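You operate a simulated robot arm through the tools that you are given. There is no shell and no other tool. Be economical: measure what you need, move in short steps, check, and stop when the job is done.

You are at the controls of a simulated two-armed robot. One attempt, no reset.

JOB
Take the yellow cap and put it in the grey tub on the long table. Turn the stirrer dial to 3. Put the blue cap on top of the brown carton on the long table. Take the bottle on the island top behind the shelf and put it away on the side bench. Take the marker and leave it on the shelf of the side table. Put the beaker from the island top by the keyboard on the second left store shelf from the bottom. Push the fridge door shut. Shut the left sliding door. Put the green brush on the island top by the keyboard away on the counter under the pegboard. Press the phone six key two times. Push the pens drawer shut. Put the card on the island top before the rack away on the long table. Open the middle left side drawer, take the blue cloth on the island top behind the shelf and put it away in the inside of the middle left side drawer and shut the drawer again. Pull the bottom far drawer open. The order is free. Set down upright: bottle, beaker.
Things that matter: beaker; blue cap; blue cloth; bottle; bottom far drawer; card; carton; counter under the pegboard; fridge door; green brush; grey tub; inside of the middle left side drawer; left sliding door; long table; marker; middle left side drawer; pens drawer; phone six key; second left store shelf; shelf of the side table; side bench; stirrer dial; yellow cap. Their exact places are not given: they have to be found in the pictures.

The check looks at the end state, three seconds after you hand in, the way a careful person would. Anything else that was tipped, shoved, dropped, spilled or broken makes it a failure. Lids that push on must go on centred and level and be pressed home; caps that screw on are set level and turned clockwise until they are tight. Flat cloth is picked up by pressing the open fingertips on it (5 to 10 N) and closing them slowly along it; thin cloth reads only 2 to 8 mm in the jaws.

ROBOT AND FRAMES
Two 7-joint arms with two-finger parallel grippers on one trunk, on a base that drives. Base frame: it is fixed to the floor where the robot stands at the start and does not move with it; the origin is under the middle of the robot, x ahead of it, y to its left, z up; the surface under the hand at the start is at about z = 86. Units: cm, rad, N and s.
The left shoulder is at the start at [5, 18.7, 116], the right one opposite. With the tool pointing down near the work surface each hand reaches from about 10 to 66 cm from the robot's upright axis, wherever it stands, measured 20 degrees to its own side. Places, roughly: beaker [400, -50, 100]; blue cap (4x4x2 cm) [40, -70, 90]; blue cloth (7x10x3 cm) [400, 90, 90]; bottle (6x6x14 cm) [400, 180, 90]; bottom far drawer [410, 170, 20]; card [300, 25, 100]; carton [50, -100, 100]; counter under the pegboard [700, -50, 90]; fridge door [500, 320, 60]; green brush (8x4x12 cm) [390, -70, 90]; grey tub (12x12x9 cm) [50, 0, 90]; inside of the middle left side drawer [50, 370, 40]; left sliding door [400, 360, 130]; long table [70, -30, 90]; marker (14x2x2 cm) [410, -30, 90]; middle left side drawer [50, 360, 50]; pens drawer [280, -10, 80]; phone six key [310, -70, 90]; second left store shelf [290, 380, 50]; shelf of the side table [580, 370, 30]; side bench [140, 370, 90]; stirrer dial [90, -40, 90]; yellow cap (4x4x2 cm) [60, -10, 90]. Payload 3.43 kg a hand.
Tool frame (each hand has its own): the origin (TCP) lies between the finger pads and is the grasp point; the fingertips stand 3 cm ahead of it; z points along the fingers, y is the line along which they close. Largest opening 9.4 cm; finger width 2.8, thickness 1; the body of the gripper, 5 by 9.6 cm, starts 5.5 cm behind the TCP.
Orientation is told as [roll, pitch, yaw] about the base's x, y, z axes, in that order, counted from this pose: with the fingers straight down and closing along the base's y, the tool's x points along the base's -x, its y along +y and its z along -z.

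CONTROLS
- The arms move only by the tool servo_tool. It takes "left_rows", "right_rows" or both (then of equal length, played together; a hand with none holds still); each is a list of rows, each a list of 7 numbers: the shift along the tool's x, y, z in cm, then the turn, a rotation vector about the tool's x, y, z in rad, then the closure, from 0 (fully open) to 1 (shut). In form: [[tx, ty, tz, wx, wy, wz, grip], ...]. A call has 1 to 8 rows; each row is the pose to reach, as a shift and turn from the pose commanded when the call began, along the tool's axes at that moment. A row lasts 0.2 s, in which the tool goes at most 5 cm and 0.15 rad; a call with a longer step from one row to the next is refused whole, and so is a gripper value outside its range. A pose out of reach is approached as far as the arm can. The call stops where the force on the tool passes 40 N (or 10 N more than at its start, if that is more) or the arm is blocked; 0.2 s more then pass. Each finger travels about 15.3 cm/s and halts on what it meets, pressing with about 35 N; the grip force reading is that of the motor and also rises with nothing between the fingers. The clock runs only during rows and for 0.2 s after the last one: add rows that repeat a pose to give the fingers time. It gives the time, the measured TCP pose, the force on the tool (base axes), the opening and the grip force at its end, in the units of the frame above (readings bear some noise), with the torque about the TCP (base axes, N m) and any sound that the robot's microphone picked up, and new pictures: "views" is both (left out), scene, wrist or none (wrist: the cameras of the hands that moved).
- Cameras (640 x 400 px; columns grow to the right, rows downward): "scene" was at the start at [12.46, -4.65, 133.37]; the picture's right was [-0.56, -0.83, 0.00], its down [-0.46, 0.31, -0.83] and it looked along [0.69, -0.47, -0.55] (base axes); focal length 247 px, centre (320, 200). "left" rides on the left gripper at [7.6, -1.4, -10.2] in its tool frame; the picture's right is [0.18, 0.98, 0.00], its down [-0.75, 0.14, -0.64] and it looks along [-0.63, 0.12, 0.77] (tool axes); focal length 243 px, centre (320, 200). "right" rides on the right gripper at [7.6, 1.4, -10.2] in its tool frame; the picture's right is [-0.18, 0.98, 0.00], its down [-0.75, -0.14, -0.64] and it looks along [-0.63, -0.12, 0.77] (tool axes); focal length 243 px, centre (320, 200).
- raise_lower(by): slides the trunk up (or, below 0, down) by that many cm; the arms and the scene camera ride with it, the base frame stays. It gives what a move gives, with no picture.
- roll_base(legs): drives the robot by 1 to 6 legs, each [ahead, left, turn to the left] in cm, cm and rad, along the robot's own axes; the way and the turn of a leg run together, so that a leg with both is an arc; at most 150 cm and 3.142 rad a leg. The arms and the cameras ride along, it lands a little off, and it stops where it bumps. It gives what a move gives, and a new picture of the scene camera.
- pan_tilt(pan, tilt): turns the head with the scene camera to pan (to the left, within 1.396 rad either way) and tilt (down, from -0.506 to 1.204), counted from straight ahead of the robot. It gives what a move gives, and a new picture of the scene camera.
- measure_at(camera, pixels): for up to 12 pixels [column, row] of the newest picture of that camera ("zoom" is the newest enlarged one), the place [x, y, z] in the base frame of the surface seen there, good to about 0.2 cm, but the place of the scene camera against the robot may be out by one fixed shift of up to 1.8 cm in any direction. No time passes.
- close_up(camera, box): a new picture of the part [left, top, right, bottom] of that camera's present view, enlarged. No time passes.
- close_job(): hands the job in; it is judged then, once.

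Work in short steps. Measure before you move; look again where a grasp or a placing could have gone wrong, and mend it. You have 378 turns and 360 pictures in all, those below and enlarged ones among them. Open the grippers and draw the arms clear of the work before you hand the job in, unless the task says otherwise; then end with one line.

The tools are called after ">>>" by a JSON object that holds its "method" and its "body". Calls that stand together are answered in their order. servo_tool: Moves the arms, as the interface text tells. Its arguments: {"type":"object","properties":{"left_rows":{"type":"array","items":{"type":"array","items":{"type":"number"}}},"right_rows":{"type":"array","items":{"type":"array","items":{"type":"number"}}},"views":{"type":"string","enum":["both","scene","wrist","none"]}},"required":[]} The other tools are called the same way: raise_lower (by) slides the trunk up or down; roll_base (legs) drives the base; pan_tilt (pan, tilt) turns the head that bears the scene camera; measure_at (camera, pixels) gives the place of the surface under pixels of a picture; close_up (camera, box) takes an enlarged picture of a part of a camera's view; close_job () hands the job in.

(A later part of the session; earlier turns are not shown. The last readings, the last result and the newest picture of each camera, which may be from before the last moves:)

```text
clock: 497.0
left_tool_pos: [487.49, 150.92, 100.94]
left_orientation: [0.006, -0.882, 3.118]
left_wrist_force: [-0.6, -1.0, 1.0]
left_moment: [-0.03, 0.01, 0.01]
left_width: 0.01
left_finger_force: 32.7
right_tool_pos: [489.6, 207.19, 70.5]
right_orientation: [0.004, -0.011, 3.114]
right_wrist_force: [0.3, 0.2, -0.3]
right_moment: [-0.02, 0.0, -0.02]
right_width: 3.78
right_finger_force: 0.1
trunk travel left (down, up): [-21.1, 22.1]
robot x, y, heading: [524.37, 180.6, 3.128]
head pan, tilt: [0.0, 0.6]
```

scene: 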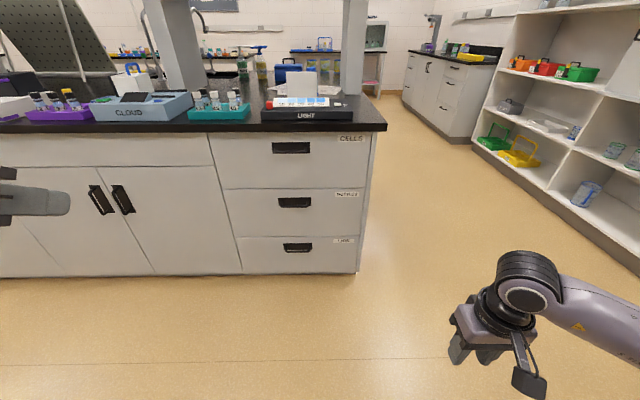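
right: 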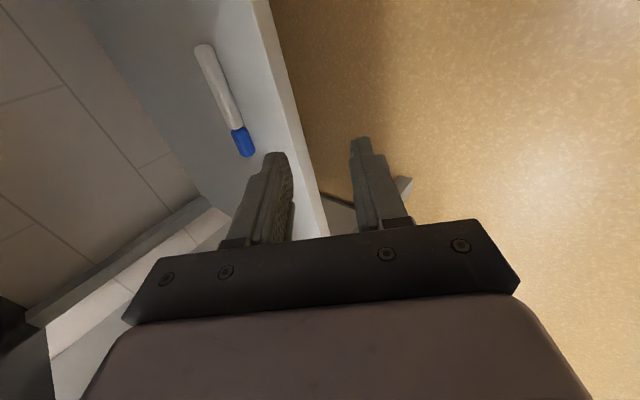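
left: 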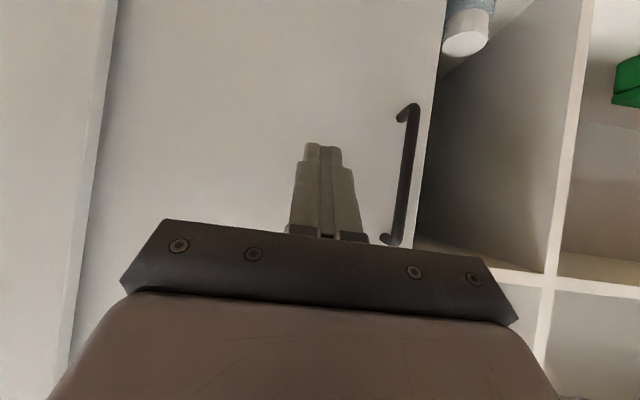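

The bottom far drawer's handle is at (297,247). I zoom on the island top to find the bottle and the cloth, and measure the handle.

>>> {"method": "close_up", "body": {"camera": "scene", "box": [0, 50, 400, 140]}}

>>> {"method": "measure_at", "body": {"camera": "scene", "pixels": [[297, 247], [297, 240], [297, 252], [282, 247], [312, 247], [350, 262], [290, 270], [240, 255], [270, 225], [300, 115], [260, 135], [385, 130]]}}

>>> {"method": "close_up", "body": {"camera": "scene", "box": [230, 225, 370, 285]}}

```text
1.60 times, centred on (200, 95) of scene
```

zoom: 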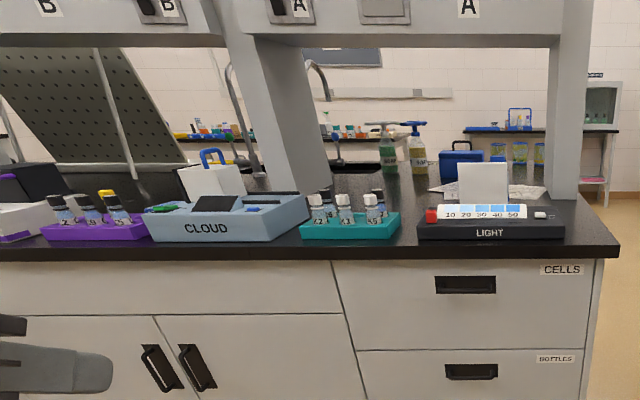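

```text
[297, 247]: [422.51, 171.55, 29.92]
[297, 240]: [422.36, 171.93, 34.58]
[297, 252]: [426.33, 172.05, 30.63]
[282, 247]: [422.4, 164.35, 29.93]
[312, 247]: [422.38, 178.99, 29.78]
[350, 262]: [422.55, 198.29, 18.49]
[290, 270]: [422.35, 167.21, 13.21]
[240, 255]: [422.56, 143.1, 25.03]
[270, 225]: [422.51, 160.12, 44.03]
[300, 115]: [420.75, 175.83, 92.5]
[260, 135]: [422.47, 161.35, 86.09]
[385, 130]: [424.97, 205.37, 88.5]
```

```text
4.57 times, centred on (300, 255) of scene
```

zoom: 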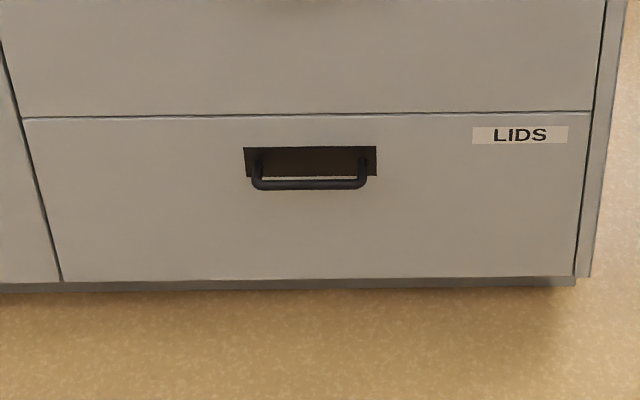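

The handle is a bar at x≈426, y 164–179, z≈30, within the sideways reach. I turn so the island is on my right, lower the trunk, and swing the right hand out to the side.

>>> {"method": "roll_base", "body": {"legs": [[0, 0, 1.585], [0, -20, 0]]}}

>>> {"method": "raise_lower", "body": {"by": -21}}

>>> {"method": "servo_tool", "body": {"right_rows": [[0, -4, 0, 0, 0, 0, 0.3], [1, -8, 0, 0, 0, 0, 0.3], [4, -12, 0, 0, 0, 0, 0.3], [8, -15, 0, 0, 0, 0, 0.3], [12, -18, 0, 0, 0, 0, 0.3], [16, -21, 0, 0, 0, 0, 0.3], [20, -24, 0, 0, 0, 0, 0.3], [24, -26, 0, 0, 0, 0, 0.3]], "views": "none"}}

>>> {"method": "pan_tilt", "body": {"pan": -1.3, "tilt": 0.7}}

```text
clock: 503.3
left_tool_pos: [534.42, 144.42, 100.84]
left_orientation: [0.007, -0.883, -1.576]
left_wrist_force: [0.9, 0.5, 0.4]
left_moment: [0.05, 0.0, 0.02]
left_width: 0.0
left_finger_force: 32.9
right_tool_pos: [478.0, 145.54, 70.58]
right_orientation: [0.006, -0.013, -1.58]
right_wrist_force: [-0.4, -0.4, 0.4]
right_moment: [0.02, 0.0, -0.03]
right_width: 3.78
right_finger_force: 0.0
trunk travel left (down, up): [-21.1, 22.1]
robot x, y, heading: [504.06, 180.4, -1.57]
head pan, tilt: [0.0, 0.6]
```

scene: 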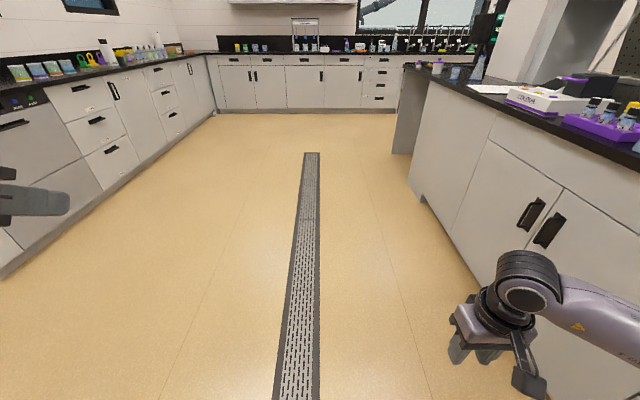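

```text
clock: 505.5
left_tool_pos: [534.33, 144.43, 79.83]
left_orientation: [0.006, -0.883, -1.574]
left_wrist_force: [-0.6, -0.8, -0.4]
left_moment: [0.0, 0.01, -0.02]
left_width: 0.01
left_finger_force: 33.1
right_tool_pos: [478.01, 145.38, 49.57]
right_orientation: [0.004, -0.011, -1.578]
right_wrist_force: [0.0, 0.0, 0.2]
right_moment: [-0.01, -0.01, -0.03]
right_width: 3.79
right_finger_force: 0.1
trunk travel left (down, up): [-0.1, 43.1]
robot x, y, heading: [504.27, 180.7, -1.569]
head pan, tilt: [0.0, 0.6]
```

```text
clock: 507.3
left_tool_pos: [534.45, 144.42, 79.84]
left_orientation: [0.006, -0.882, -1.576]
left_wrist_force: [-0.2, 0.4, 0.2]
left_moment: [-0.01, 0.0, -0.01]
left_width: 0.0
left_finger_force: 32.2
right_tool_pos: [451.69, 168.44, 49.2]
right_orientation: [-0.064, -0.034, -1.595]
right_wrist_force: [0.2, 0.4, 0.1]
right_moment: [-0.01, 0.0, 0.01]
right_width: 6.59
right_finger_force: 0.0
right hand out of reach, approached as far as the arm can: row 8
trunk travel left (down, up): [-0.1, 43.1]
robot x, y, heading: [503.99, 180.57, -1.576]
head pan, tilt: [0.0, 0.6]
```

```text
clock: 508.8
left_tool_pos: [534.34, 144.47, 79.84]
left_orientation: [0.007, -0.885, -1.576]
left_wrist_force: [-0.5, -0.9, -0.3]
left_moment: [0.0, 0.03, 0.0]
left_width: 0.0
left_finger_force: 33.6
right_tool_pos: [451.63, 168.28, 49.29]
right_orientation: [-0.063, -0.037, -1.596]
right_wrist_force: [0.4, 0.1, 0.0]
right_moment: [-0.01, -0.04, -0.03]
right_width: 6.58
right_finger_force: 0.1
trunk travel left (down, up): [-0.1, 43.1]
robot x, y, heading: [503.84, 180.49, -1.572]
head pan, tilt: [-1.3, 0.7]
```

scene: 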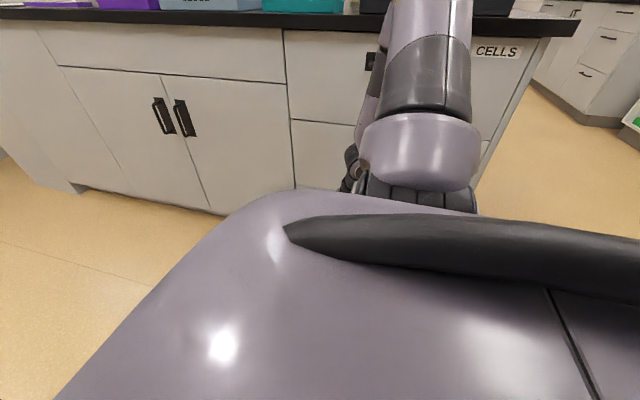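

I lower the hand to z≈36 and stretch it outward 8 cm, then look with the wrist camera.

>>> {"method": "servo_tool", "body": {"right_rows": [[0, 0, 4.5, 0.02, 0.01, -0.02, 0.3], [0, -1, 9, 0.04, 0.02, -0.03, 0.3], [0, -3, 12.5, 0.06, 0.03, -0.03, 0.3], [0, -5.5, 13, 0.06, 0.03, -0.03, 0.3], [0, -8, 13, 0.06, 0.03, -0.03, 0.3]], "views": "wrist"}}

>>> {"method": "measure_at", "body": {"camera": "scene", "pixels": [[430, 10], [400, 20], [455, 20], [430, 60]]}}

```text
clock: 510.0
left_tool_pos: [534.29, 144.43, 79.92]
left_orientation: [0.007, -0.885, -1.575]
left_wrist_force: [-0.2, 0.0, -0.4]
left_moment: [-0.02, -0.03, 0.03]
left_width: 0.0
left_finger_force: 33.3
right_tool_pos: [443.96, 169.72, 36.43]
right_orientation: [-0.088, 0.006, -1.558]
right_wrist_force: [-0.4, 0.2, -0.3]
right_moment: [0.06, -0.01, -0.04]
right_width: 6.58
right_finger_force: 0.0
right hand out of reach, approached as far as the arm can: row 5
trunk travel left (down, up): [-0.1, 43.1]
robot x, y, heading: [504.13, 180.6, -1.569]
head pan, tilt: [-1.3, 0.7]
```

right: 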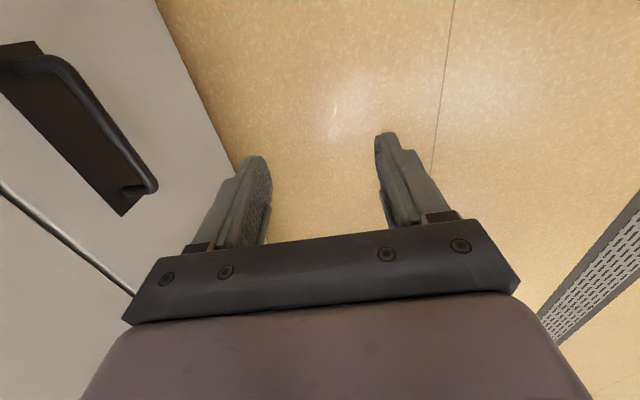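

```text
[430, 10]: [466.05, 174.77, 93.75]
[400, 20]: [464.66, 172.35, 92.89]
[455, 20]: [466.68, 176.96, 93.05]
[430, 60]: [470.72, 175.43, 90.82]
```

The handle is in the wrist view; I measure the bar.

>>> {"method": "measure_at", "body": {"camera": "right", "pixels": [[45, 62], [80, 85], [110, 130], [145, 180], [60, 120], [120, 205], [60, 200]]}}

```text
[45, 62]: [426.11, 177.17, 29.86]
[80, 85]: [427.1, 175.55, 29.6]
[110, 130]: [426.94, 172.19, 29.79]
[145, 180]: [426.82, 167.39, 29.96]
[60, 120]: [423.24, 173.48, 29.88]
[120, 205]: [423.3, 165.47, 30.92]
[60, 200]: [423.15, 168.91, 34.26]
```

Bar centre ≈[426.4,172,29.4], gap behind it ≈2.7 cm. I set the opening to 3.5 cm and drive so the bar will be between the fingers.

>>> {"method": "roll_base", "body": {"legs": [[-2.3, -17, 0]]}}

>>> {"method": "servo_tool", "body": {"right_rows": [[0, 0, 0, 0, 0, 0, 0.45], [0, 0, 0, 0, 0, 0, 0.628], [0, 0, 0, 0, 0, 0, 0.628]], "views": "wrist"}}

```text
clock: 512.2
left_tool_pos: [517.77, 146.85, 79.81]
left_orientation: [0.009, -0.88, -1.571]
left_wrist_force: [0.4, 0.3, -0.6]
left_moment: [-0.01, -0.02, 0.02]
left_width: 0.0
left_finger_force: 33.0
right_tool_pos: [429.58, 171.78, 36.07]
right_orientation: [-0.038, 0.004, -1.555]
right_wrist_force: [-0.9, 0.4, 1.0]
right_moment: [-0.03, -0.01, 0.01]
right_width: 6.58
right_finger_force: 0.0
trunk travel left (down, up): [-0.1, 43.1]
robot x, y, heading: [487.33, 182.75, -1.568]
head pan, tilt: [-1.3, 0.7]
stopped in leg 1: the robot was blocked; the commanded pose is now the measured one
```

scene: 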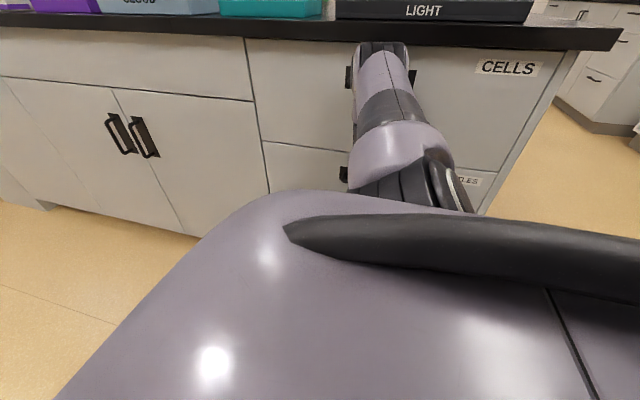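

```text
clock: 513.0
left_tool_pos: [517.75, 146.86, 79.98]
left_orientation: [0.005, -0.884, -1.574]
left_wrist_force: [0.3, 0.3, 0.6]
left_moment: [0.02, 0.0, 0.01]
left_width: 0.01
left_finger_force: 32.7
right_tool_pos: [429.55, 171.65, 35.99]
right_orientation: [-0.037, 0.004, -1.557]
right_wrist_force: [0.5, 0.2, -0.6]
right_moment: [0.0, 0.01, 0.0]
right_width: 3.49
right_finger_force: 0.0
trunk travel left (down, up): [-0.1, 43.1]
robot x, y, heading: [487.78, 182.82, -1.574]
head pan, tilt: [-1.3, 0.7]
```

right: 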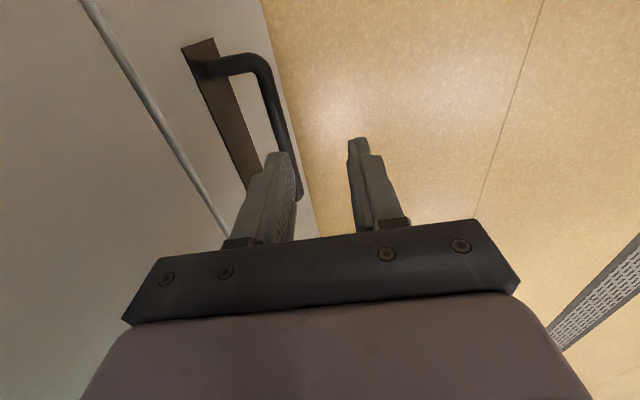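

The hand's body met the middle drawer's handle above. I back off 7 cm and tilt the hand 0.35 rad so its body leans away from the island.

>>> {"method": "roll_base", "body": {"legs": [[0, 7, 0]]}}

>>> {"method": "servo_tool", "body": {"right_rows": [[0, -1.5, -0.3, 0.1, 0, 0, 0.66], [0, -3, -0.5, 0.2, 0, 0, 0.68], [0, -4.5, -0.8, 0.31, 0, 0, 0.68]], "views": "both"}}

```text
clock: 514.3
left_tool_pos: [524.66, 146.94, 80.0]
left_orientation: [0.007, -0.886, -1.573]
left_wrist_force: [-0.1, -0.1, -0.2]
left_moment: [0.0, 0.04, -0.05]
left_width: 0.0
left_finger_force: 33.3
right_tool_pos: [436.48, 171.73, 36.04]
right_orientation: [-0.038, 0.004, -1.554]
right_wrist_force: [0.0, 0.0, 0.2]
right_moment: [0.03, 0.03, -0.02]
right_width: 3.51
right_finger_force: 0.1
trunk travel left (down, up): [-0.1, 43.1]
robot x, y, heading: [494.14, 182.89, -1.563]
head pan, tilt: [-1.3, 0.7]
```

scene: 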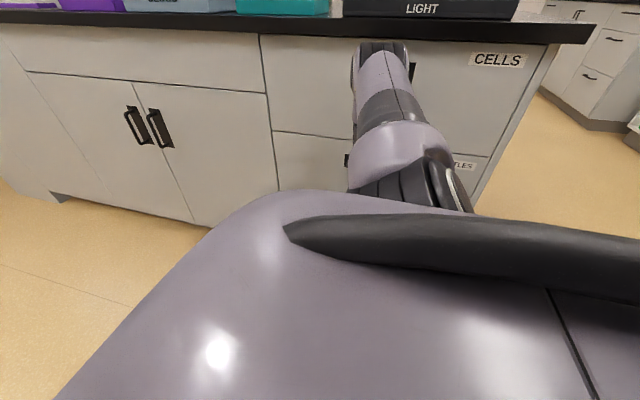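

```text
clock: 515.1
left_tool_pos: [524.75, 146.88, 79.74]
left_orientation: [0.008, -0.883, -1.572]
left_wrist_force: [-0.2, -0.5, 0.3]
left_moment: [0.01, -0.01, 0.01]
left_width: 0.01
left_finger_force: 33.0
right_tool_pos: [432.21, 171.74, 37.12]
right_orientation: [-0.351, 0.004, -1.555]
right_wrist_force: [0.4, -0.3, -0.2]
right_moment: [0.01, 0.02, -0.01]
right_width: 3.02
right_finger_force: 0.1
trunk travel left (down, up): [-0.1, 43.1]
robot x, y, heading: [494.51, 182.78, -1.567]
head pan, tilt: [-1.3, 0.7]
```

scene: 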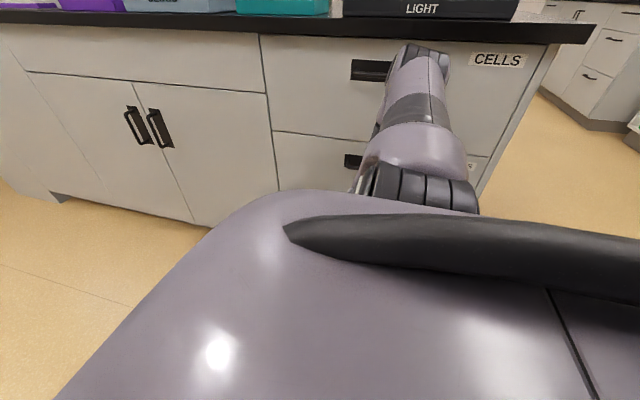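
right: 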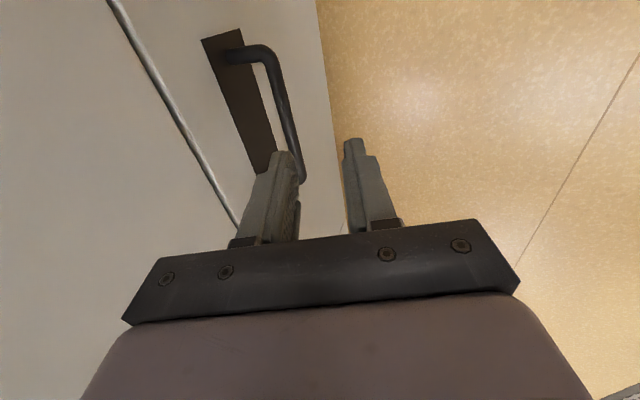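

I measure the elbow and the bar again.

>>> {"method": "measure_at", "body": {"camera": "scene", "pixels": [[405, 50], [425, 48], [440, 60], [375, 68], [420, 80]]}}

>>> {"method": "measure_at", "body": {"camera": "right", "pixels": [[255, 50], [275, 85], [288, 120], [298, 165], [245, 110], [290, 180]]}}

```text
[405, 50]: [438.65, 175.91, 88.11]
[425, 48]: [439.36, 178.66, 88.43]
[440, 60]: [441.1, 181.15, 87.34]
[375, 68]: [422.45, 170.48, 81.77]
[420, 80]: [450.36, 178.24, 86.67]
```

```text
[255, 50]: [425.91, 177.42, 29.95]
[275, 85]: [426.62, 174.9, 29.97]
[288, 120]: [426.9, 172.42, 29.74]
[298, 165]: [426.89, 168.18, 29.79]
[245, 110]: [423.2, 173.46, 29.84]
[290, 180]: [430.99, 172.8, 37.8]
```

The elbow has room. I stretch the hand 5 cm toward the handle at this height.

>>> {"method": "servo_tool", "body": {"right_rows": [[0, -1.6, 0.6, 0, 0, 0, 0.68], [0, -3.2, 1.2, 0, 0, 0, 0.68], [0, -4.8, 1.75, 0, 0, 0, 0.68]], "views": "wrist"}}

```text
clock: 515.9
left_tool_pos: [524.65, 147.04, 79.9]
left_orientation: [0.006, -0.883, -1.572]
left_wrist_force: [0.4, -0.3, 0.7]
left_moment: [0.04, 0.03, -0.04]
left_width: 0.01
left_finger_force: 32.9
right_tool_pos: [426.97, 171.44, 37.07]
right_orientation: [-0.347, 0.004, -1.554]
right_wrist_force: [-0.4, -0.3, -0.2]
right_moment: [-0.03, 0.01, 0.0]
right_width: 3.01
right_finger_force: 0.0
trunk travel left (down, up): [-0.1, 43.1]
robot x, y, heading: [494.1, 182.88, -1.567]
head pan, tilt: [-1.3, 0.7]
```

right: 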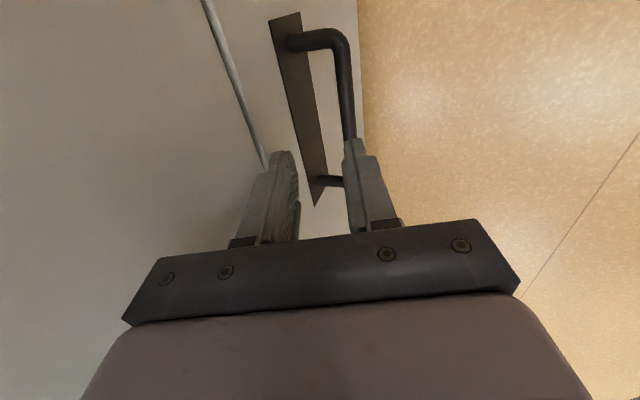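

I descend 5.7 cm straight down over the bar.

>>> {"method": "servo_tool", "body": {"right_rows": [[0, 0.7, 1.9, 0, 0, 0, 0.68], [0, 1.35, 3.7, 0, 0, 0, 0.68], [0, 1.95, 5.35, 0, 0, 0, 0.68]], "views": "wrist"}}

```text
clock: 516.7
left_tool_pos: [524.66, 146.9, 79.85]
left_orientation: [0.007, -0.883, -1.573]
left_wrist_force: [-1.1, 0.2, 0.3]
left_moment: [-0.02, 0.02, -0.03]
left_width: 0.0
left_finger_force: 33.2
right_tool_pos: [427.07, 171.55, 31.52]
right_orientation: [-0.348, 0.003, -1.555]
right_wrist_force: [0.6, 0.1, 0.1]
right_moment: [0.0, 0.02, -0.03]
right_width: 3.02
right_finger_force: 0.0
trunk travel left (down, up): [-0.1, 43.1]
robot x, y, heading: [494.31, 182.56, -1.566]
head pan, tilt: [-1.3, 0.7]
```

right: 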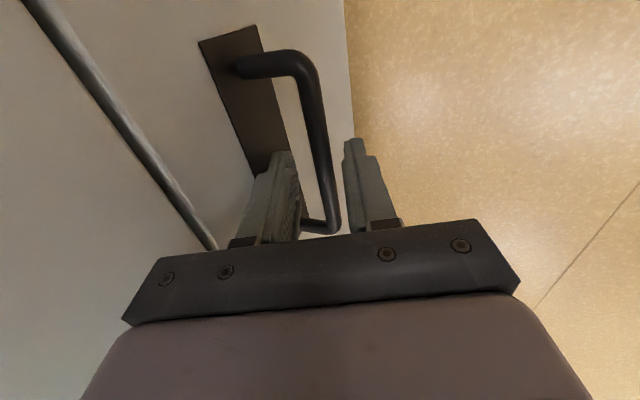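

The bar lies between the fingers. I close on it.

>>> {"method": "servo_tool", "body": {"right_rows": [[0, 0.1, 0.3, 0, 0, 0, 0.8], [0, 0.1, 0.3, 0, 0, 0, 0.95], [0, 0.1, 0.3, 0, 0, 0, 0.95]], "views": "wrist"}}

```text
clock: 517.5
left_tool_pos: [524.72, 146.85, 79.92]
left_orientation: [0.006, -0.882, -1.572]
left_wrist_force: [-0.4, -0.3, -0.2]
left_moment: [-0.01, 0.04, -0.01]
left_width: 0.0
left_finger_force: 32.9
right_tool_pos: [427.03, 171.59, 31.01]
right_orientation: [-0.346, 0.001, -1.559]
right_wrist_force: [7.3, 0.6, 3.2]
right_moment: [-0.34, -0.14, -1.35]
right_width: 1.11
right_finger_force: 44.8
trunk travel left (down, up): [-0.1, 43.1]
robot x, y, heading: [494.44, 183.06, -1.568]
head pan, tilt: [-1.3, 0.7]
```

right: 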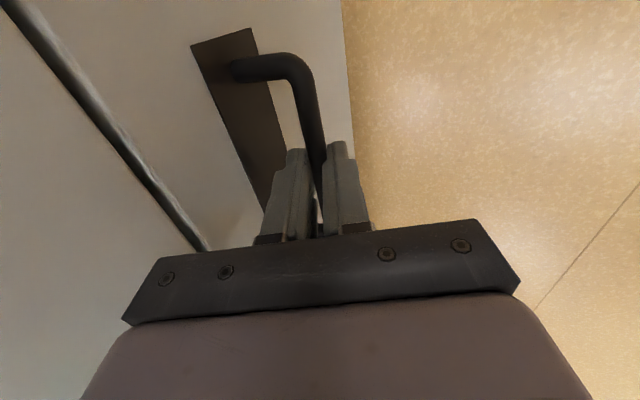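

Gripped. I pull by driving the base away (+x) 25 cm.

>>> {"method": "roll_base", "body": {"legs": [[0, 25, 0]]}}

>>> {"method": "close_up", "body": {"camera": "right", "box": [0, 0, 640, 400]}}

```text
clock: 520.3
left_tool_pos: [549.79, 147.14, 79.9]
left_orientation: [0.007, -0.882, -1.572]
left_wrist_force: [-0.6, 0.8, -0.2]
left_moment: [-0.01, -0.03, 0.01]
left_width: 0.02
left_finger_force: 33.4
right_tool_pos: [452.15, 171.5, 31.1]
right_orientation: [-0.347, 0.001, -1.553]
right_wrist_force: [2.1, -2.8, -1.7]
right_moment: [-0.53, -0.03, -1.16]
right_width: 1.11
right_finger_force: 44.7
trunk travel left (down, up): [-0.1, 43.1]
robot x, y, heading: [519.41, 183.12, -1.568]
head pan, tilt: [-1.3, 0.7]
```

scene: 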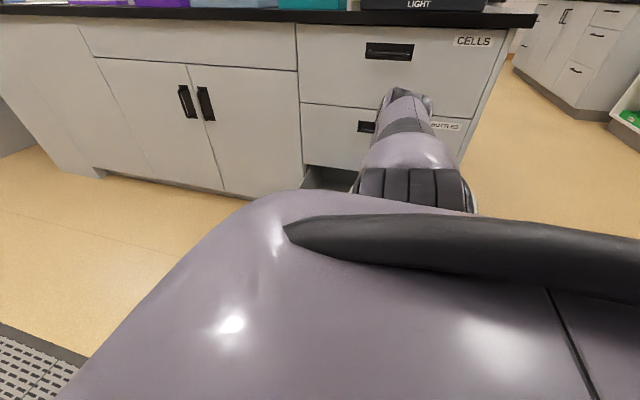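

```text
1.00 times, centred on (320, 200) of right (not enlarged: the box is as wide or as high as the picture)
```

zoom: 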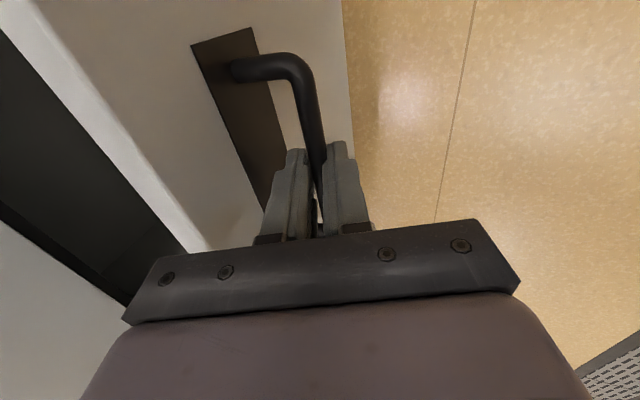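

The drawer is open 25 cm. I pull 8 cm more to see if it's at its end.

>>> {"method": "roll_base", "body": {"legs": [[0, 8, 0]]}}

```text
clock: 521.7
left_tool_pos: [558.0, 146.92, 79.89]
left_orientation: [0.006, -0.884, -1.573]
left_wrist_force: [-0.4, 0.1, 0.1]
left_moment: [0.0, -0.04, 0.0]
left_width: 0.01
left_finger_force: 33.4
right_tool_pos: [460.14, 171.36, 31.03]
right_orientation: [-0.346, -0.001, -1.555]
right_wrist_force: [0.8, -3.5, -1.2]
right_moment: [-0.22, -0.05, -1.26]
right_width: 1.11
right_finger_force: 44.4
trunk travel left (down, up): [-0.1, 43.1]
robot x, y, heading: [527.49, 183.16, -1.57]
head pan, tilt: [-1.3, 0.7]
```

scene: 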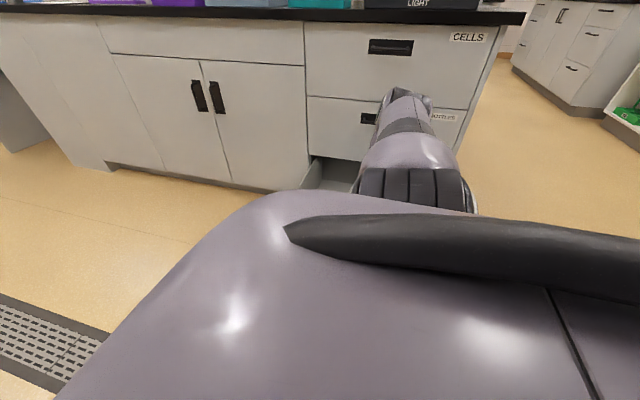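

Open 33 cm, well enough. I release the handle, lift the hand out and move away.

>>> {"method": "servo_tool", "body": {"right_rows": [[0, 0, 0, 0, 0, 0, 0.75], [0, 0, 0, 0, 0, 0, 0.66], [0, -1.2, -3.3, 0, 0, 0, 0.66], [0, -2.7, -7.5, 0, 0, 0, 0.66]], "views": "wrist"}}

>>> {"method": "roll_base", "body": {"legs": [[0, 20, 0]]}}

>>> {"method": "raise_lower", "body": {"by": 40}}

>>> {"method": "pan_tilt", "body": {"pan": -1.2, "tilt": 0.5}}

```text
clock: 522.7
left_tool_pos: [558.01, 146.96, 79.85]
left_orientation: [0.008, -0.885, -1.57]
left_wrist_force: [-0.4, 0.1, 0.5]
left_moment: [-0.03, 0.0, -0.01]
left_width: 0.01
left_finger_force: 32.6
right_tool_pos: [460.39, 171.47, 39.11]
right_orientation: [-0.347, 0.002, -1.556]
right_wrist_force: [0.2, 0.3, -0.1]
right_moment: [0.02, 0.02, 0.0]
right_width: 3.2
right_finger_force: 0.0
trunk travel left (down, up): [-0.1, 43.1]
robot x, y, heading: [527.16, 183.0, -1.57]
head pan, tilt: [-1.3, 0.7]
```

right: 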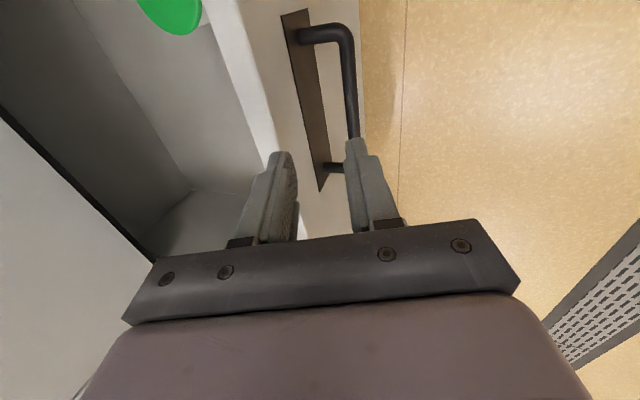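

```text
clock: 525.1
left_tool_pos: [578.21, 147.37, 79.86]
left_orientation: [0.008, -0.883, -1.567]
left_wrist_force: [0.4, 0.3, -0.6]
left_moment: [-0.01, 0.01, -0.01]
left_width: 0.03
left_finger_force: 32.9
right_tool_pos: [480.51, 171.23, 39.15]
right_orientation: [-0.347, 0.002, -1.551]
right_wrist_force: [0.0, 0.1, -0.9]
right_moment: [0.0, 0.02, 0.0]
right_width: 3.2
right_finger_force: 0.0
trunk travel left (down, up): [-0.1, 43.1]
robot x, y, heading: [547.99, 182.92, -1.562]
head pan, tilt: [-1.3, 0.7]
```

scene: 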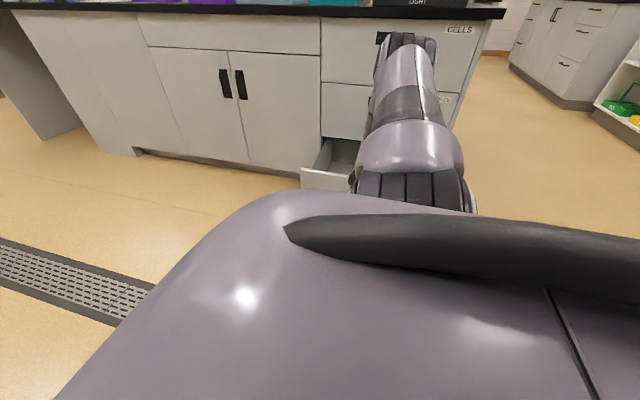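

```text
clock: 528.9
left_tool_pos: [578.13, 147.25, 119.75]
left_orientation: [0.007, -0.883, -1.567]
left_wrist_force: [0.7, 0.0, 0.2]
left_moment: [0.0, -0.01, -0.03]
left_width: 0.0
left_finger_force: 32.8
right_tool_pos: [480.48, 171.28, 79.08]
right_orientation: [-0.348, 0.003, -1.551]
right_wrist_force: [-0.8, 0.5, -0.4]
right_moment: [0.01, -0.01, 0.02]
right_width: 3.21
right_finger_force: 0.0
trunk travel left (down, up): [-40.1, 3.1]
robot x, y, heading: [547.76, 183.12, -1.565]
head pan, tilt: [-1.3, 0.7]
```

```text
clock: 529.6
left_tool_pos: [578.13, 147.22, 119.85]
left_orientation: [0.007, -0.885, -1.568]
left_wrist_force: [0.7, 0.3, 0.1]
left_moment: [0.0, 0.0, 0.03]
left_width: 0.01
left_finger_force: 32.9
right_tool_pos: [480.37, 171.26, 79.25]
right_orientation: [-0.348, 0.002, -1.552]
right_wrist_force: [0.3, -0.2, -0.5]
right_moment: [0.03, 0.02, 0.02]
right_width: 3.22
right_finger_force: 0.1
trunk travel left (down, up): [-40.1, 3.1]
robot x, y, heading: [547.63, 182.73, -1.562]
head pan, tilt: [-1.201, 0.499]
```

scene: 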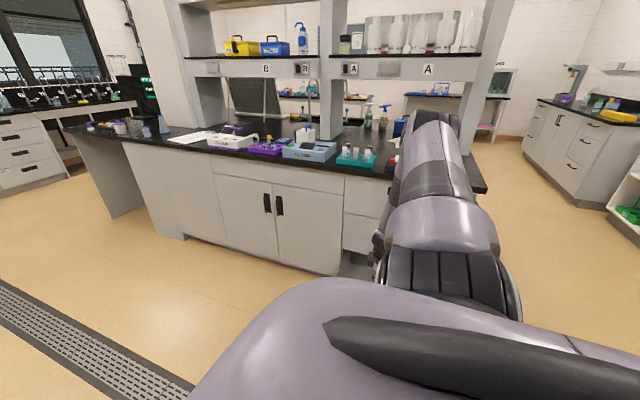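

I zoom in on the island top to identify the bottle and the blue cloth.

>>> {"method": "close_up", "body": {"camera": "scene", "box": [180, 90, 420, 190]}}

```text
2.67 times, centred on (300, 140) of scene
```

zoom: 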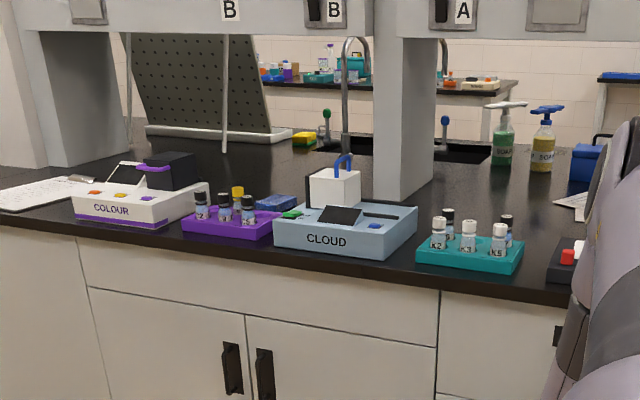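

The blue folded cloth is at zoom (277,202), behind the purple tray. The bottle isn't visible yet. I tuck the right arm and drive around to the island's end.

>>> {"method": "servo_tool", "body": {"right_rows": [[-2, 3.4, -2, -0.044, 0, 0, 0.4], [-4, 6.8, -4, -0.088, 0, 0, 0.3], [-6, 10.2, -6, -0.132, 0, 0, 0.2], [-8, 13.6, -8, -0.176, 0, 0, 0.1], [-10, 17, -10, -0.22, 0, 0, 0], [-12, 20.4, -12, -0.264, 0, 0, 0], [-14, 23.8, -14, -0.308, 0, 0, 0], [-16, 27.2, -16, -0.348, 0, 0, 0]], "views": "none"}}

>>> {"method": "roll_base", "body": {"legs": [[-80, 0, 0], [0, -145, 0]]}}

>>> {"method": "pan_tilt", "body": {"pan": 0.0, "tilt": 0.55}}

```text
clock: 531.4
left_tool_pos: [578.18, 147.28, 119.9]
left_orientation: [0.007, -0.884, -1.567]
left_wrist_force: [-0.1, -0.3, 1.2]
left_moment: [0.01, -0.02, -0.02]
left_width: 0.0
left_finger_force: 33.1
right_tool_pos: [511.86, 155.75, 85.0]
right_orientation: [0.003, 0.001, -1.548]
right_wrist_force: [0.2, -0.4, 0.0]
right_moment: [0.0, -0.01, 0.0]
right_width: 9.44
right_finger_force: 0.0
trunk travel left (down, up): [-40.1, 3.1]
robot x, y, heading: [547.56, 182.99, -1.56]
head pan, tilt: [-1.201, 0.499]
```

```text
clock: 548.2
left_tool_pos: [432.24, 226.39, 119.92]
left_orientation: [0.007, -0.882, -1.583]
left_wrist_force: [-0.4, -0.4, -1.0]
left_moment: [0.03, 0.0, 0.01]
left_width: 0.02
left_finger_force: 33.1
right_tool_pos: [365.95, 236.06, 84.99]
right_orientation: [0.002, 0.0, -1.568]
right_wrist_force: [0.1, -0.6, -0.1]
right_moment: [0.03, -0.01, 0.0]
right_width: 9.38
right_finger_force: 0.1
trunk travel left (down, up): [-40.1, 3.1]
robot x, y, heading: [402.05, 262.51, -1.581]
head pan, tilt: [-1.201, 0.499]
```

scene: 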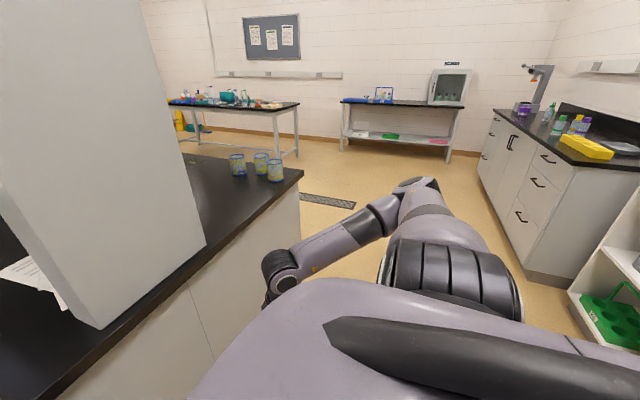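

```text
clock: 549.6
left_tool_pos: [432.31, 226.41, 119.89]
left_orientation: [0.006, -0.883, -1.583]
left_wrist_force: [0.1, 0.3, 0.0]
left_moment: [-0.01, 0.0, 0.02]
left_width: 0.0
left_finger_force: 33.1
right_tool_pos: [365.96, 236.03, 84.89]
right_orientation: [0.003, 0.001, -1.567]
right_wrist_force: [-1.0, 0.9, -1.0]
right_moment: [0.01, 0.0, -0.03]
right_width: 9.39
right_finger_force: 0.0
trunk travel left (down, up): [-40.1, 3.1]
robot x, y, heading: [402.3, 263.01, -1.581]
head pan, tilt: [0.0, 0.55]
```

scene: 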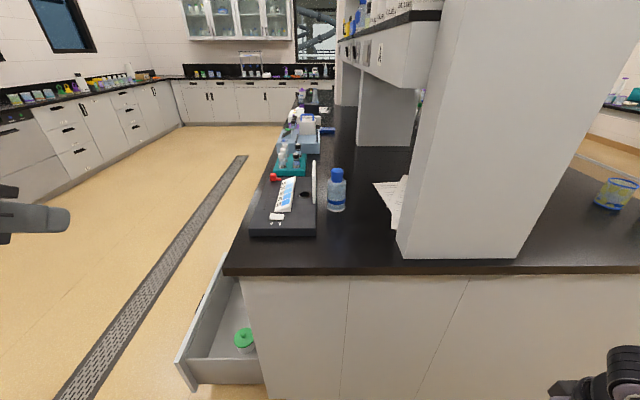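

The bottle with the blue cap is at (337,190), beside the light box. I measure it and its surroundings.

>>> {"method": "measure_at", "body": {"camera": "scene", "pixels": [[337, 172], [337, 205], [328, 195], [345, 195], [314, 190], [400, 240], [400, 190], [237, 270], [310, 230], [337, 215], [430, 100]]}}

>>> {"method": "close_up", "body": {"camera": "scene", "box": [230, 100, 430, 250]}}

```text
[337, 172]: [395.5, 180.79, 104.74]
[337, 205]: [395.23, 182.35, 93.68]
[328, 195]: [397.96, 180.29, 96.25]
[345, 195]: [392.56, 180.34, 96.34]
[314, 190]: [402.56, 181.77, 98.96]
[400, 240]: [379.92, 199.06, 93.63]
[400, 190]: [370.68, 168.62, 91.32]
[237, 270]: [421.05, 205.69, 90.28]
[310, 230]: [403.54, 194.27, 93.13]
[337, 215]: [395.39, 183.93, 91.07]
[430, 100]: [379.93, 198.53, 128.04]
```

```text
2.67 times, centred on (330, 175) of scene
```

zoom: 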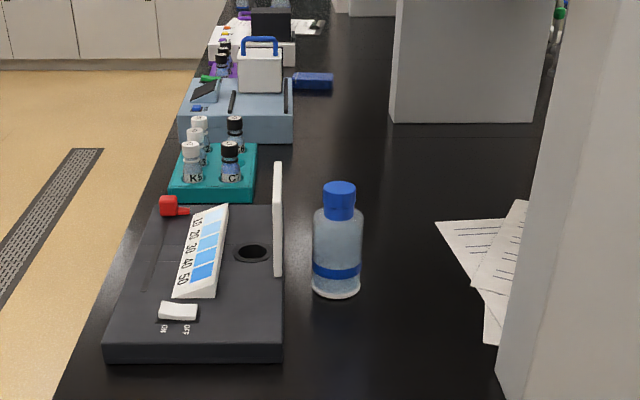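

The bottle stands at about [395.4,180], cap top z≈104, with the light box's plate 3.5 cm to its side. I'll take it with the left hand tilted as with the beaker. I raise the right hand, lower the trunk, and drive to the island's end.

>>> {"method": "servo_tool", "body": {"left_rows": [[0, 0, 0, 0, 0, 0, 0.5], [0, 0, 0, 0, 0, 0, 0.2], [0, 0, 0, 0, 0, 0, 0.15], [0, 0, 0, 0, 0, 0, 0.15], [0, 0, 0, 0, 0, 0, 0.15], [0, 0, 0, 0, 0, 0, 0.15], [0, 0, 0, 0, 0, 0, 0.15]], "right_rows": [[0, 0, -5, 0, 0, 0, 0], [0, 0, -10, 0, 0, 0, 0], [0, 0, -15, 0, 0, 0, 0], [0, 0, -20, 0, 0, 0, 0], [0, 0, -25, 0, 0, 0, 0], [0, 0, -30, 0, 0, 0, 0], [0, 0, -35, 0, 0, 0, 0]], "views": "none"}}

>>> {"method": "raise_lower", "body": {"by": -14}}

>>> {"method": "roll_base", "body": {"legs": [[26, -37, 0.01]]}}

>>> {"method": "close_up", "body": {"camera": "left", "box": [0, 0, 640, 400]}}

```text
clock: 551.2
left_tool_pos: [432.3, 226.49, 119.82]
left_orientation: [0.006, -0.882, -1.584]
left_wrist_force: [0.7, -0.3, -0.6]
left_moment: [0.0, -0.01, 0.01]
left_width: 7.98
left_finger_force: 0.0
right_tool_pos: [365.85, 236.03, 119.95]
right_orientation: [0.001, 0.002, -1.565]
right_wrist_force: [0.1, 0.8, 0.3]
right_moment: [-0.04, -0.02, 0.0]
right_width: 9.39
right_finger_force: 0.0
trunk travel left (down, up): [-40.1, 3.1]
robot x, y, heading: [402.38, 262.72, -1.578]
head pan, tilt: [0.0, 0.55]
```

```text
clock: 552.8
left_tool_pos: [432.22, 226.49, 105.9]
left_orientation: [0.007, -0.883, -1.583]
left_wrist_force: [-0.8, 0.8, 0.1]
left_moment: [0.01, 0.01, 0.01]
left_width: 8.0
left_finger_force: 0.1
right_tool_pos: [365.88, 235.92, 105.93]
right_orientation: [0.004, -0.001, -1.567]
right_wrist_force: [0.4, -0.5, -0.2]
right_moment: [0.02, -0.02, -0.04]
right_width: 9.4
right_finger_force: 0.1
trunk travel left (down, up): [-26.1, 17.1]
robot x, y, heading: [402.21, 262.52, -1.579]
head pan, tilt: [0.0, 0.55]
```

```text
clock: 556.6
left_tool_pos: [395.72, 199.95, 105.84]
left_orientation: [0.006, -0.884, -1.582]
left_wrist_force: [1.1, -0.4, -0.3]
left_moment: [0.01, 0.03, 0.0]
left_width: 7.98
left_finger_force: 0.1
right_tool_pos: [329.39, 209.33, 105.94]
right_orientation: [0.002, 0.001, -1.566]
right_wrist_force: [-0.2, -0.8, 0.5]
right_moment: [-0.01, 0.0, 0.04]
right_width: 9.37
right_finger_force: 0.0
trunk travel left (down, up): [-26.1, 17.1]
robot x, y, heading: [365.8, 236.55, -1.583]
head pan, tilt: [0.0, 0.55]
```

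scene: 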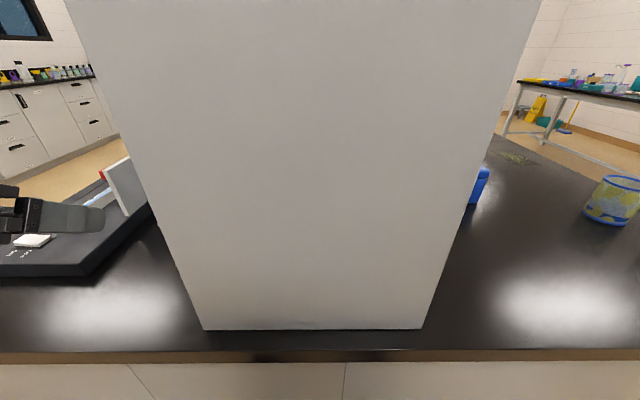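

```text
1.00 times, centred on (320, 200) of left (not enlarged: the box is as wide or as high as the picture)
```

zoom: 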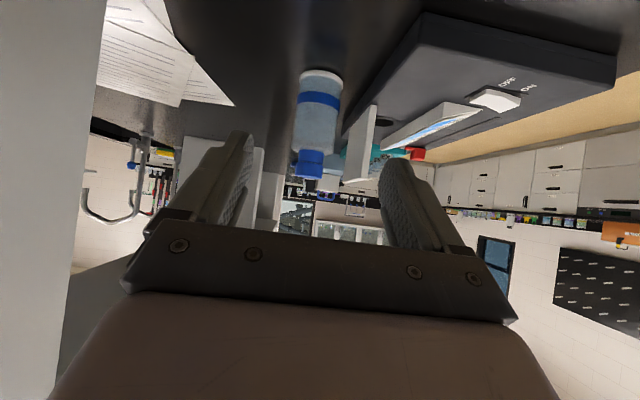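

The bottle is ahead in the left view at (318,115). I measure it and the plate.

>>> {"method": "measure_at", "body": {"camera": "zoom", "pixels": [[318, 120], [300, 110], [336, 105], [318, 80], [305, 165], [370, 130], [352, 150], [345, 75], [310, 150]]}}

```text
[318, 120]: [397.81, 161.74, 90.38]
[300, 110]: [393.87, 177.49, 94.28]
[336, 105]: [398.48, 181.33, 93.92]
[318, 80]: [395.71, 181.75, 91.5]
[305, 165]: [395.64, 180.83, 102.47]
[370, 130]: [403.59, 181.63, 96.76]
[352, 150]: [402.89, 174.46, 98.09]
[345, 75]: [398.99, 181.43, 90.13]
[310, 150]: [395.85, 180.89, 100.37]
```

Bottle axis ≈[395.7,179]; plate at x≥402.9. I approach along the fingers to a pre-grasp point and check.

>>> {"method": "servo_tool", "body": {"left_rows": [[-1.6, 0, 2.7, 0, 0, 0, 0.18], [-3.2, 0, 5.4, 0, 0, 0, 0.18], [-4.7, 0, 8, 0, 0, 0, 0.18], [-4.7, 0, 12, 0, 0, 0, 0.18], [-4.7, 0, 15, 0, 0, 0, 0.18]], "views": "wrist"}}

```text
clock: 557.8
left_tool_pos: [395.8, 185.32, 100.15]
left_orientation: [0.006, -0.883, -1.581]
left_wrist_force: [-0.1, 0.7, -0.1]
left_moment: [-0.01, 0.01, 0.02]
left_width: 7.7
left_finger_force: 0.0
right_tool_pos: [329.45, 209.41, 106.0]
right_orientation: [0.001, 0.001, -1.565]
right_wrist_force: [-0.1, -0.3, 0.0]
right_moment: [0.02, -0.02, 0.01]
right_width: 9.38
right_finger_force: 0.2
trunk travel left (down, up): [-26.1, 17.1]
robot x, y, heading: [365.6, 236.24, -1.579]
head pan, tilt: [0.0, 0.55]
```

left: 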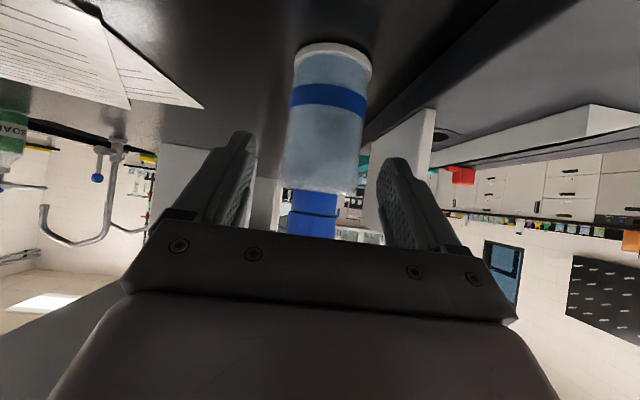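

Aligned. I advance the last 6.5 cm and close.

>>> {"method": "servo_tool", "body": {"left_rows": [[0, 0, 3.5, 0, 0, 0, 0.18], [0, 0, 6.6, 0, 0, 0, 0.18], [0, 0, 6.6, 0, 0, 0, 0.3], [0, 0, 6.6, 0, 0, 0, 0.42], [0, 0, 6.6, 0, 0, 0, 0.5], [0, 0, 6.6, 0, 0, 0, 0.5]], "views": "wrist"}}

```text
clock: 559.2
left_tool_pos: [395.61, 180.47, 95.85]
left_orientation: [0.006, -0.883, -1.583]
left_wrist_force: [0.0, -0.5, 0.0]
left_moment: [0.05, -0.01, 0.02]
left_width: 6.12
left_finger_force: 34.7
right_tool_pos: [329.39, 209.5, 105.83]
right_orientation: [0.002, 0.001, -1.564]
right_wrist_force: [-0.5, 0.1, -0.2]
right_moment: [-0.02, 0.0, -0.04]
right_width: 9.41
right_finger_force: 0.1
trunk travel left (down, up): [-26.1, 17.1]
robot x, y, heading: [365.78, 236.76, -1.575]
head pan, tilt: [0.0, 0.55]
```

left: 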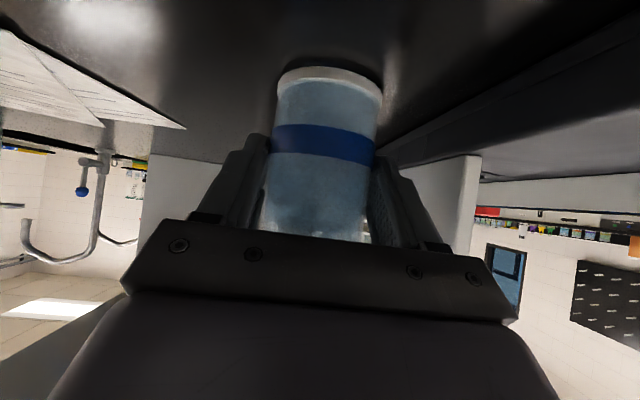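

Gripped at 6.1 cm. I lift it straight up 16 cm and draw back.

>>> {"method": "servo_tool", "body": {"left_rows": [[-3.1, 0, -2.54, 0, 0, 0, 0.5], [-6.2, 0, -5.08, 0, 0, 0, 0.5], [-9.3, 0, -7.6, 0, 0, 0, 0.5], [-12.4, 0, -10.2, 0, 0, 0, 0.5], [-9.9, 0, -13.3, 0, 0, 0, 0.5], [-7.4, 0, -16.4, 0, 0, 0, 0.5]], "views": "wrist"}}

```text
clock: 560.6
left_tool_pos: [395.72, 188.34, 112.02]
left_orientation: [0.006, -0.884, -1.583]
left_wrist_force: [-0.6, 0.7, -2.7]
left_moment: [0.03, -0.02, 0.01]
left_width: 6.12
left_finger_force: 35.4
right_tool_pos: [329.48, 209.38, 105.95]
right_orientation: [0.001, 0.0, -1.566]
right_wrist_force: [0.2, 1.1, 0.1]
right_moment: [0.03, -0.02, 0.02]
right_width: 9.41
right_finger_force: 0.0
trunk travel left (down, up): [-26.1, 17.1]
robot x, y, heading: [365.4, 236.35, -1.58]
head pan, tilt: [0.0, 0.55]
```

left: 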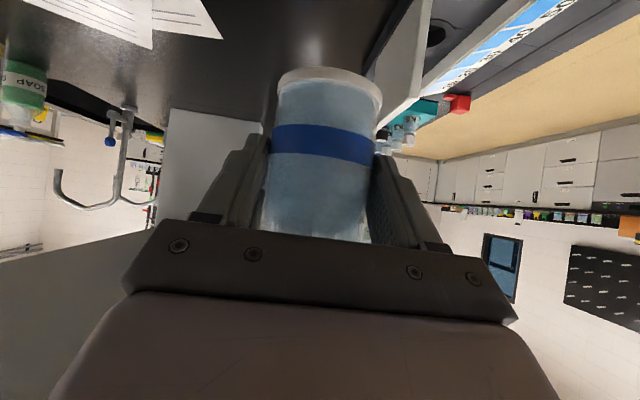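

The bottle is held upright. With the right hand I'll fetch the cloth: I drive around to the island's far side.

>>> {"method": "roll_base", "body": {"legs": [[-30, 0, 0], [0, 148, 0], [150, 0, 0], [45, 0, 0], [0, 0, -1.565], [30, 0, 0]]}}

>>> {"method": "pan_tilt", "body": {"pan": -0.2, "tilt": 0.6}}

```text
clock: 590.2
left_tool_pos: [431.12, 44.27, 111.91]
left_orientation: [0.007, -0.883, 3.094]
left_wrist_force: [-0.1, 0.4, -2.2]
left_moment: [0.01, -0.05, 0.02]
left_width: 5.96
left_finger_force: 34.8
right_tool_pos: [454.4, 109.78, 105.84]
right_orientation: [0.001, 0.002, 3.115]
right_wrist_force: [-0.9, 1.4, -0.6]
right_moment: [-0.04, 0.0, -0.01]
right_width: 9.39
right_finger_force: 0.0
trunk travel left (down, up): [-26.1, 17.1]
robot x, y, heading: [480.12, 73.01, 3.099]
head pan, tilt: [0.0, 0.55]
```

scene: 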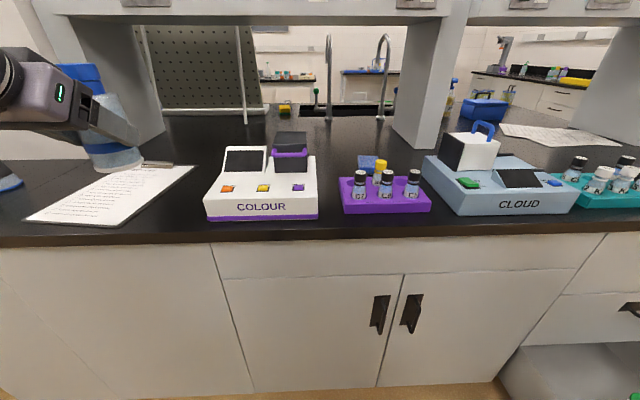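

```text
clock: 590.9
left_tool_pos: [431.12, 44.26, 111.86]
left_orientation: [0.007, -0.884, 3.095]
left_wrist_force: [0.6, 0.3, -2.0]
left_moment: [0.04, -0.06, 0.01]
left_width: 5.96
left_finger_force: 35.2
right_tool_pos: [454.55, 109.87, 105.97]
right_orientation: [0.002, 0.002, 3.113]
right_wrist_force: [0.4, -0.3, -0.1]
right_moment: [-0.01, 0.02, -0.01]
right_width: 9.4
right_finger_force: 0.1
trunk travel left (down, up): [-26.1, 17.1]
robot x, y, heading: [480.58, 72.59, 3.101]
head pan, tilt: [-0.201, 0.6]
```

scene: 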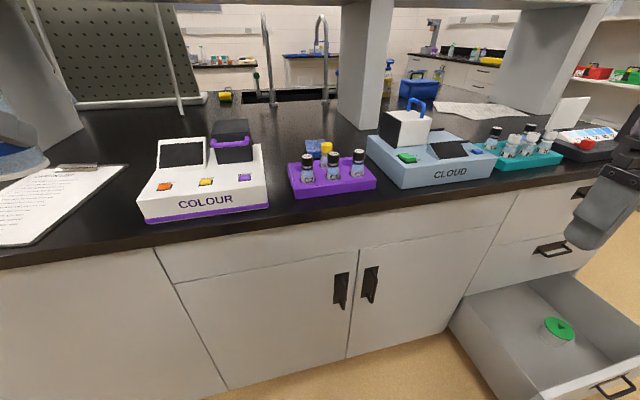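

The blue cloth is at (313,148), behind the purple vial tray. I zoom and measure.

>>> {"method": "close_up", "body": {"camera": "scene", "box": [260, 120, 390, 205]}}

>>> {"method": "measure_at", "body": {"camera": "scene", "pixels": [[313, 142], [307, 150], [318, 152], [326, 148], [307, 160], [333, 158], [358, 155], [376, 155], [300, 175], [370, 170]]}}

```text
4.71 times, centred on (325, 162) of scene
```

zoom: 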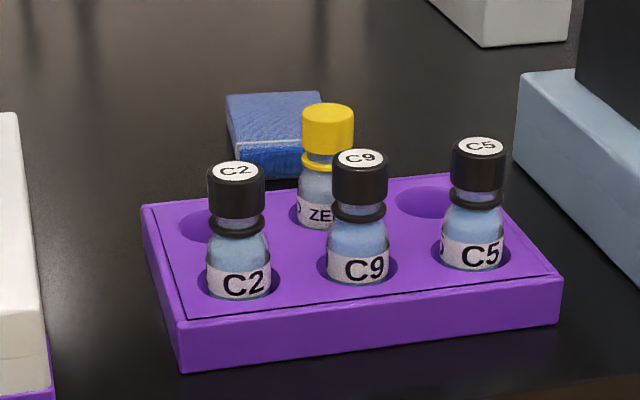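

```text
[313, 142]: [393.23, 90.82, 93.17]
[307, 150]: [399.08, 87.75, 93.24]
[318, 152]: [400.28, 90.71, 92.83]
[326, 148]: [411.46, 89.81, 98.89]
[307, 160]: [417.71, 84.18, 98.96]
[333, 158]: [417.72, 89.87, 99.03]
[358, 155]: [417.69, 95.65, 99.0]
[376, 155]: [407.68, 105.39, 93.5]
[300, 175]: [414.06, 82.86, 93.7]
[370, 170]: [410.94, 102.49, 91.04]
```

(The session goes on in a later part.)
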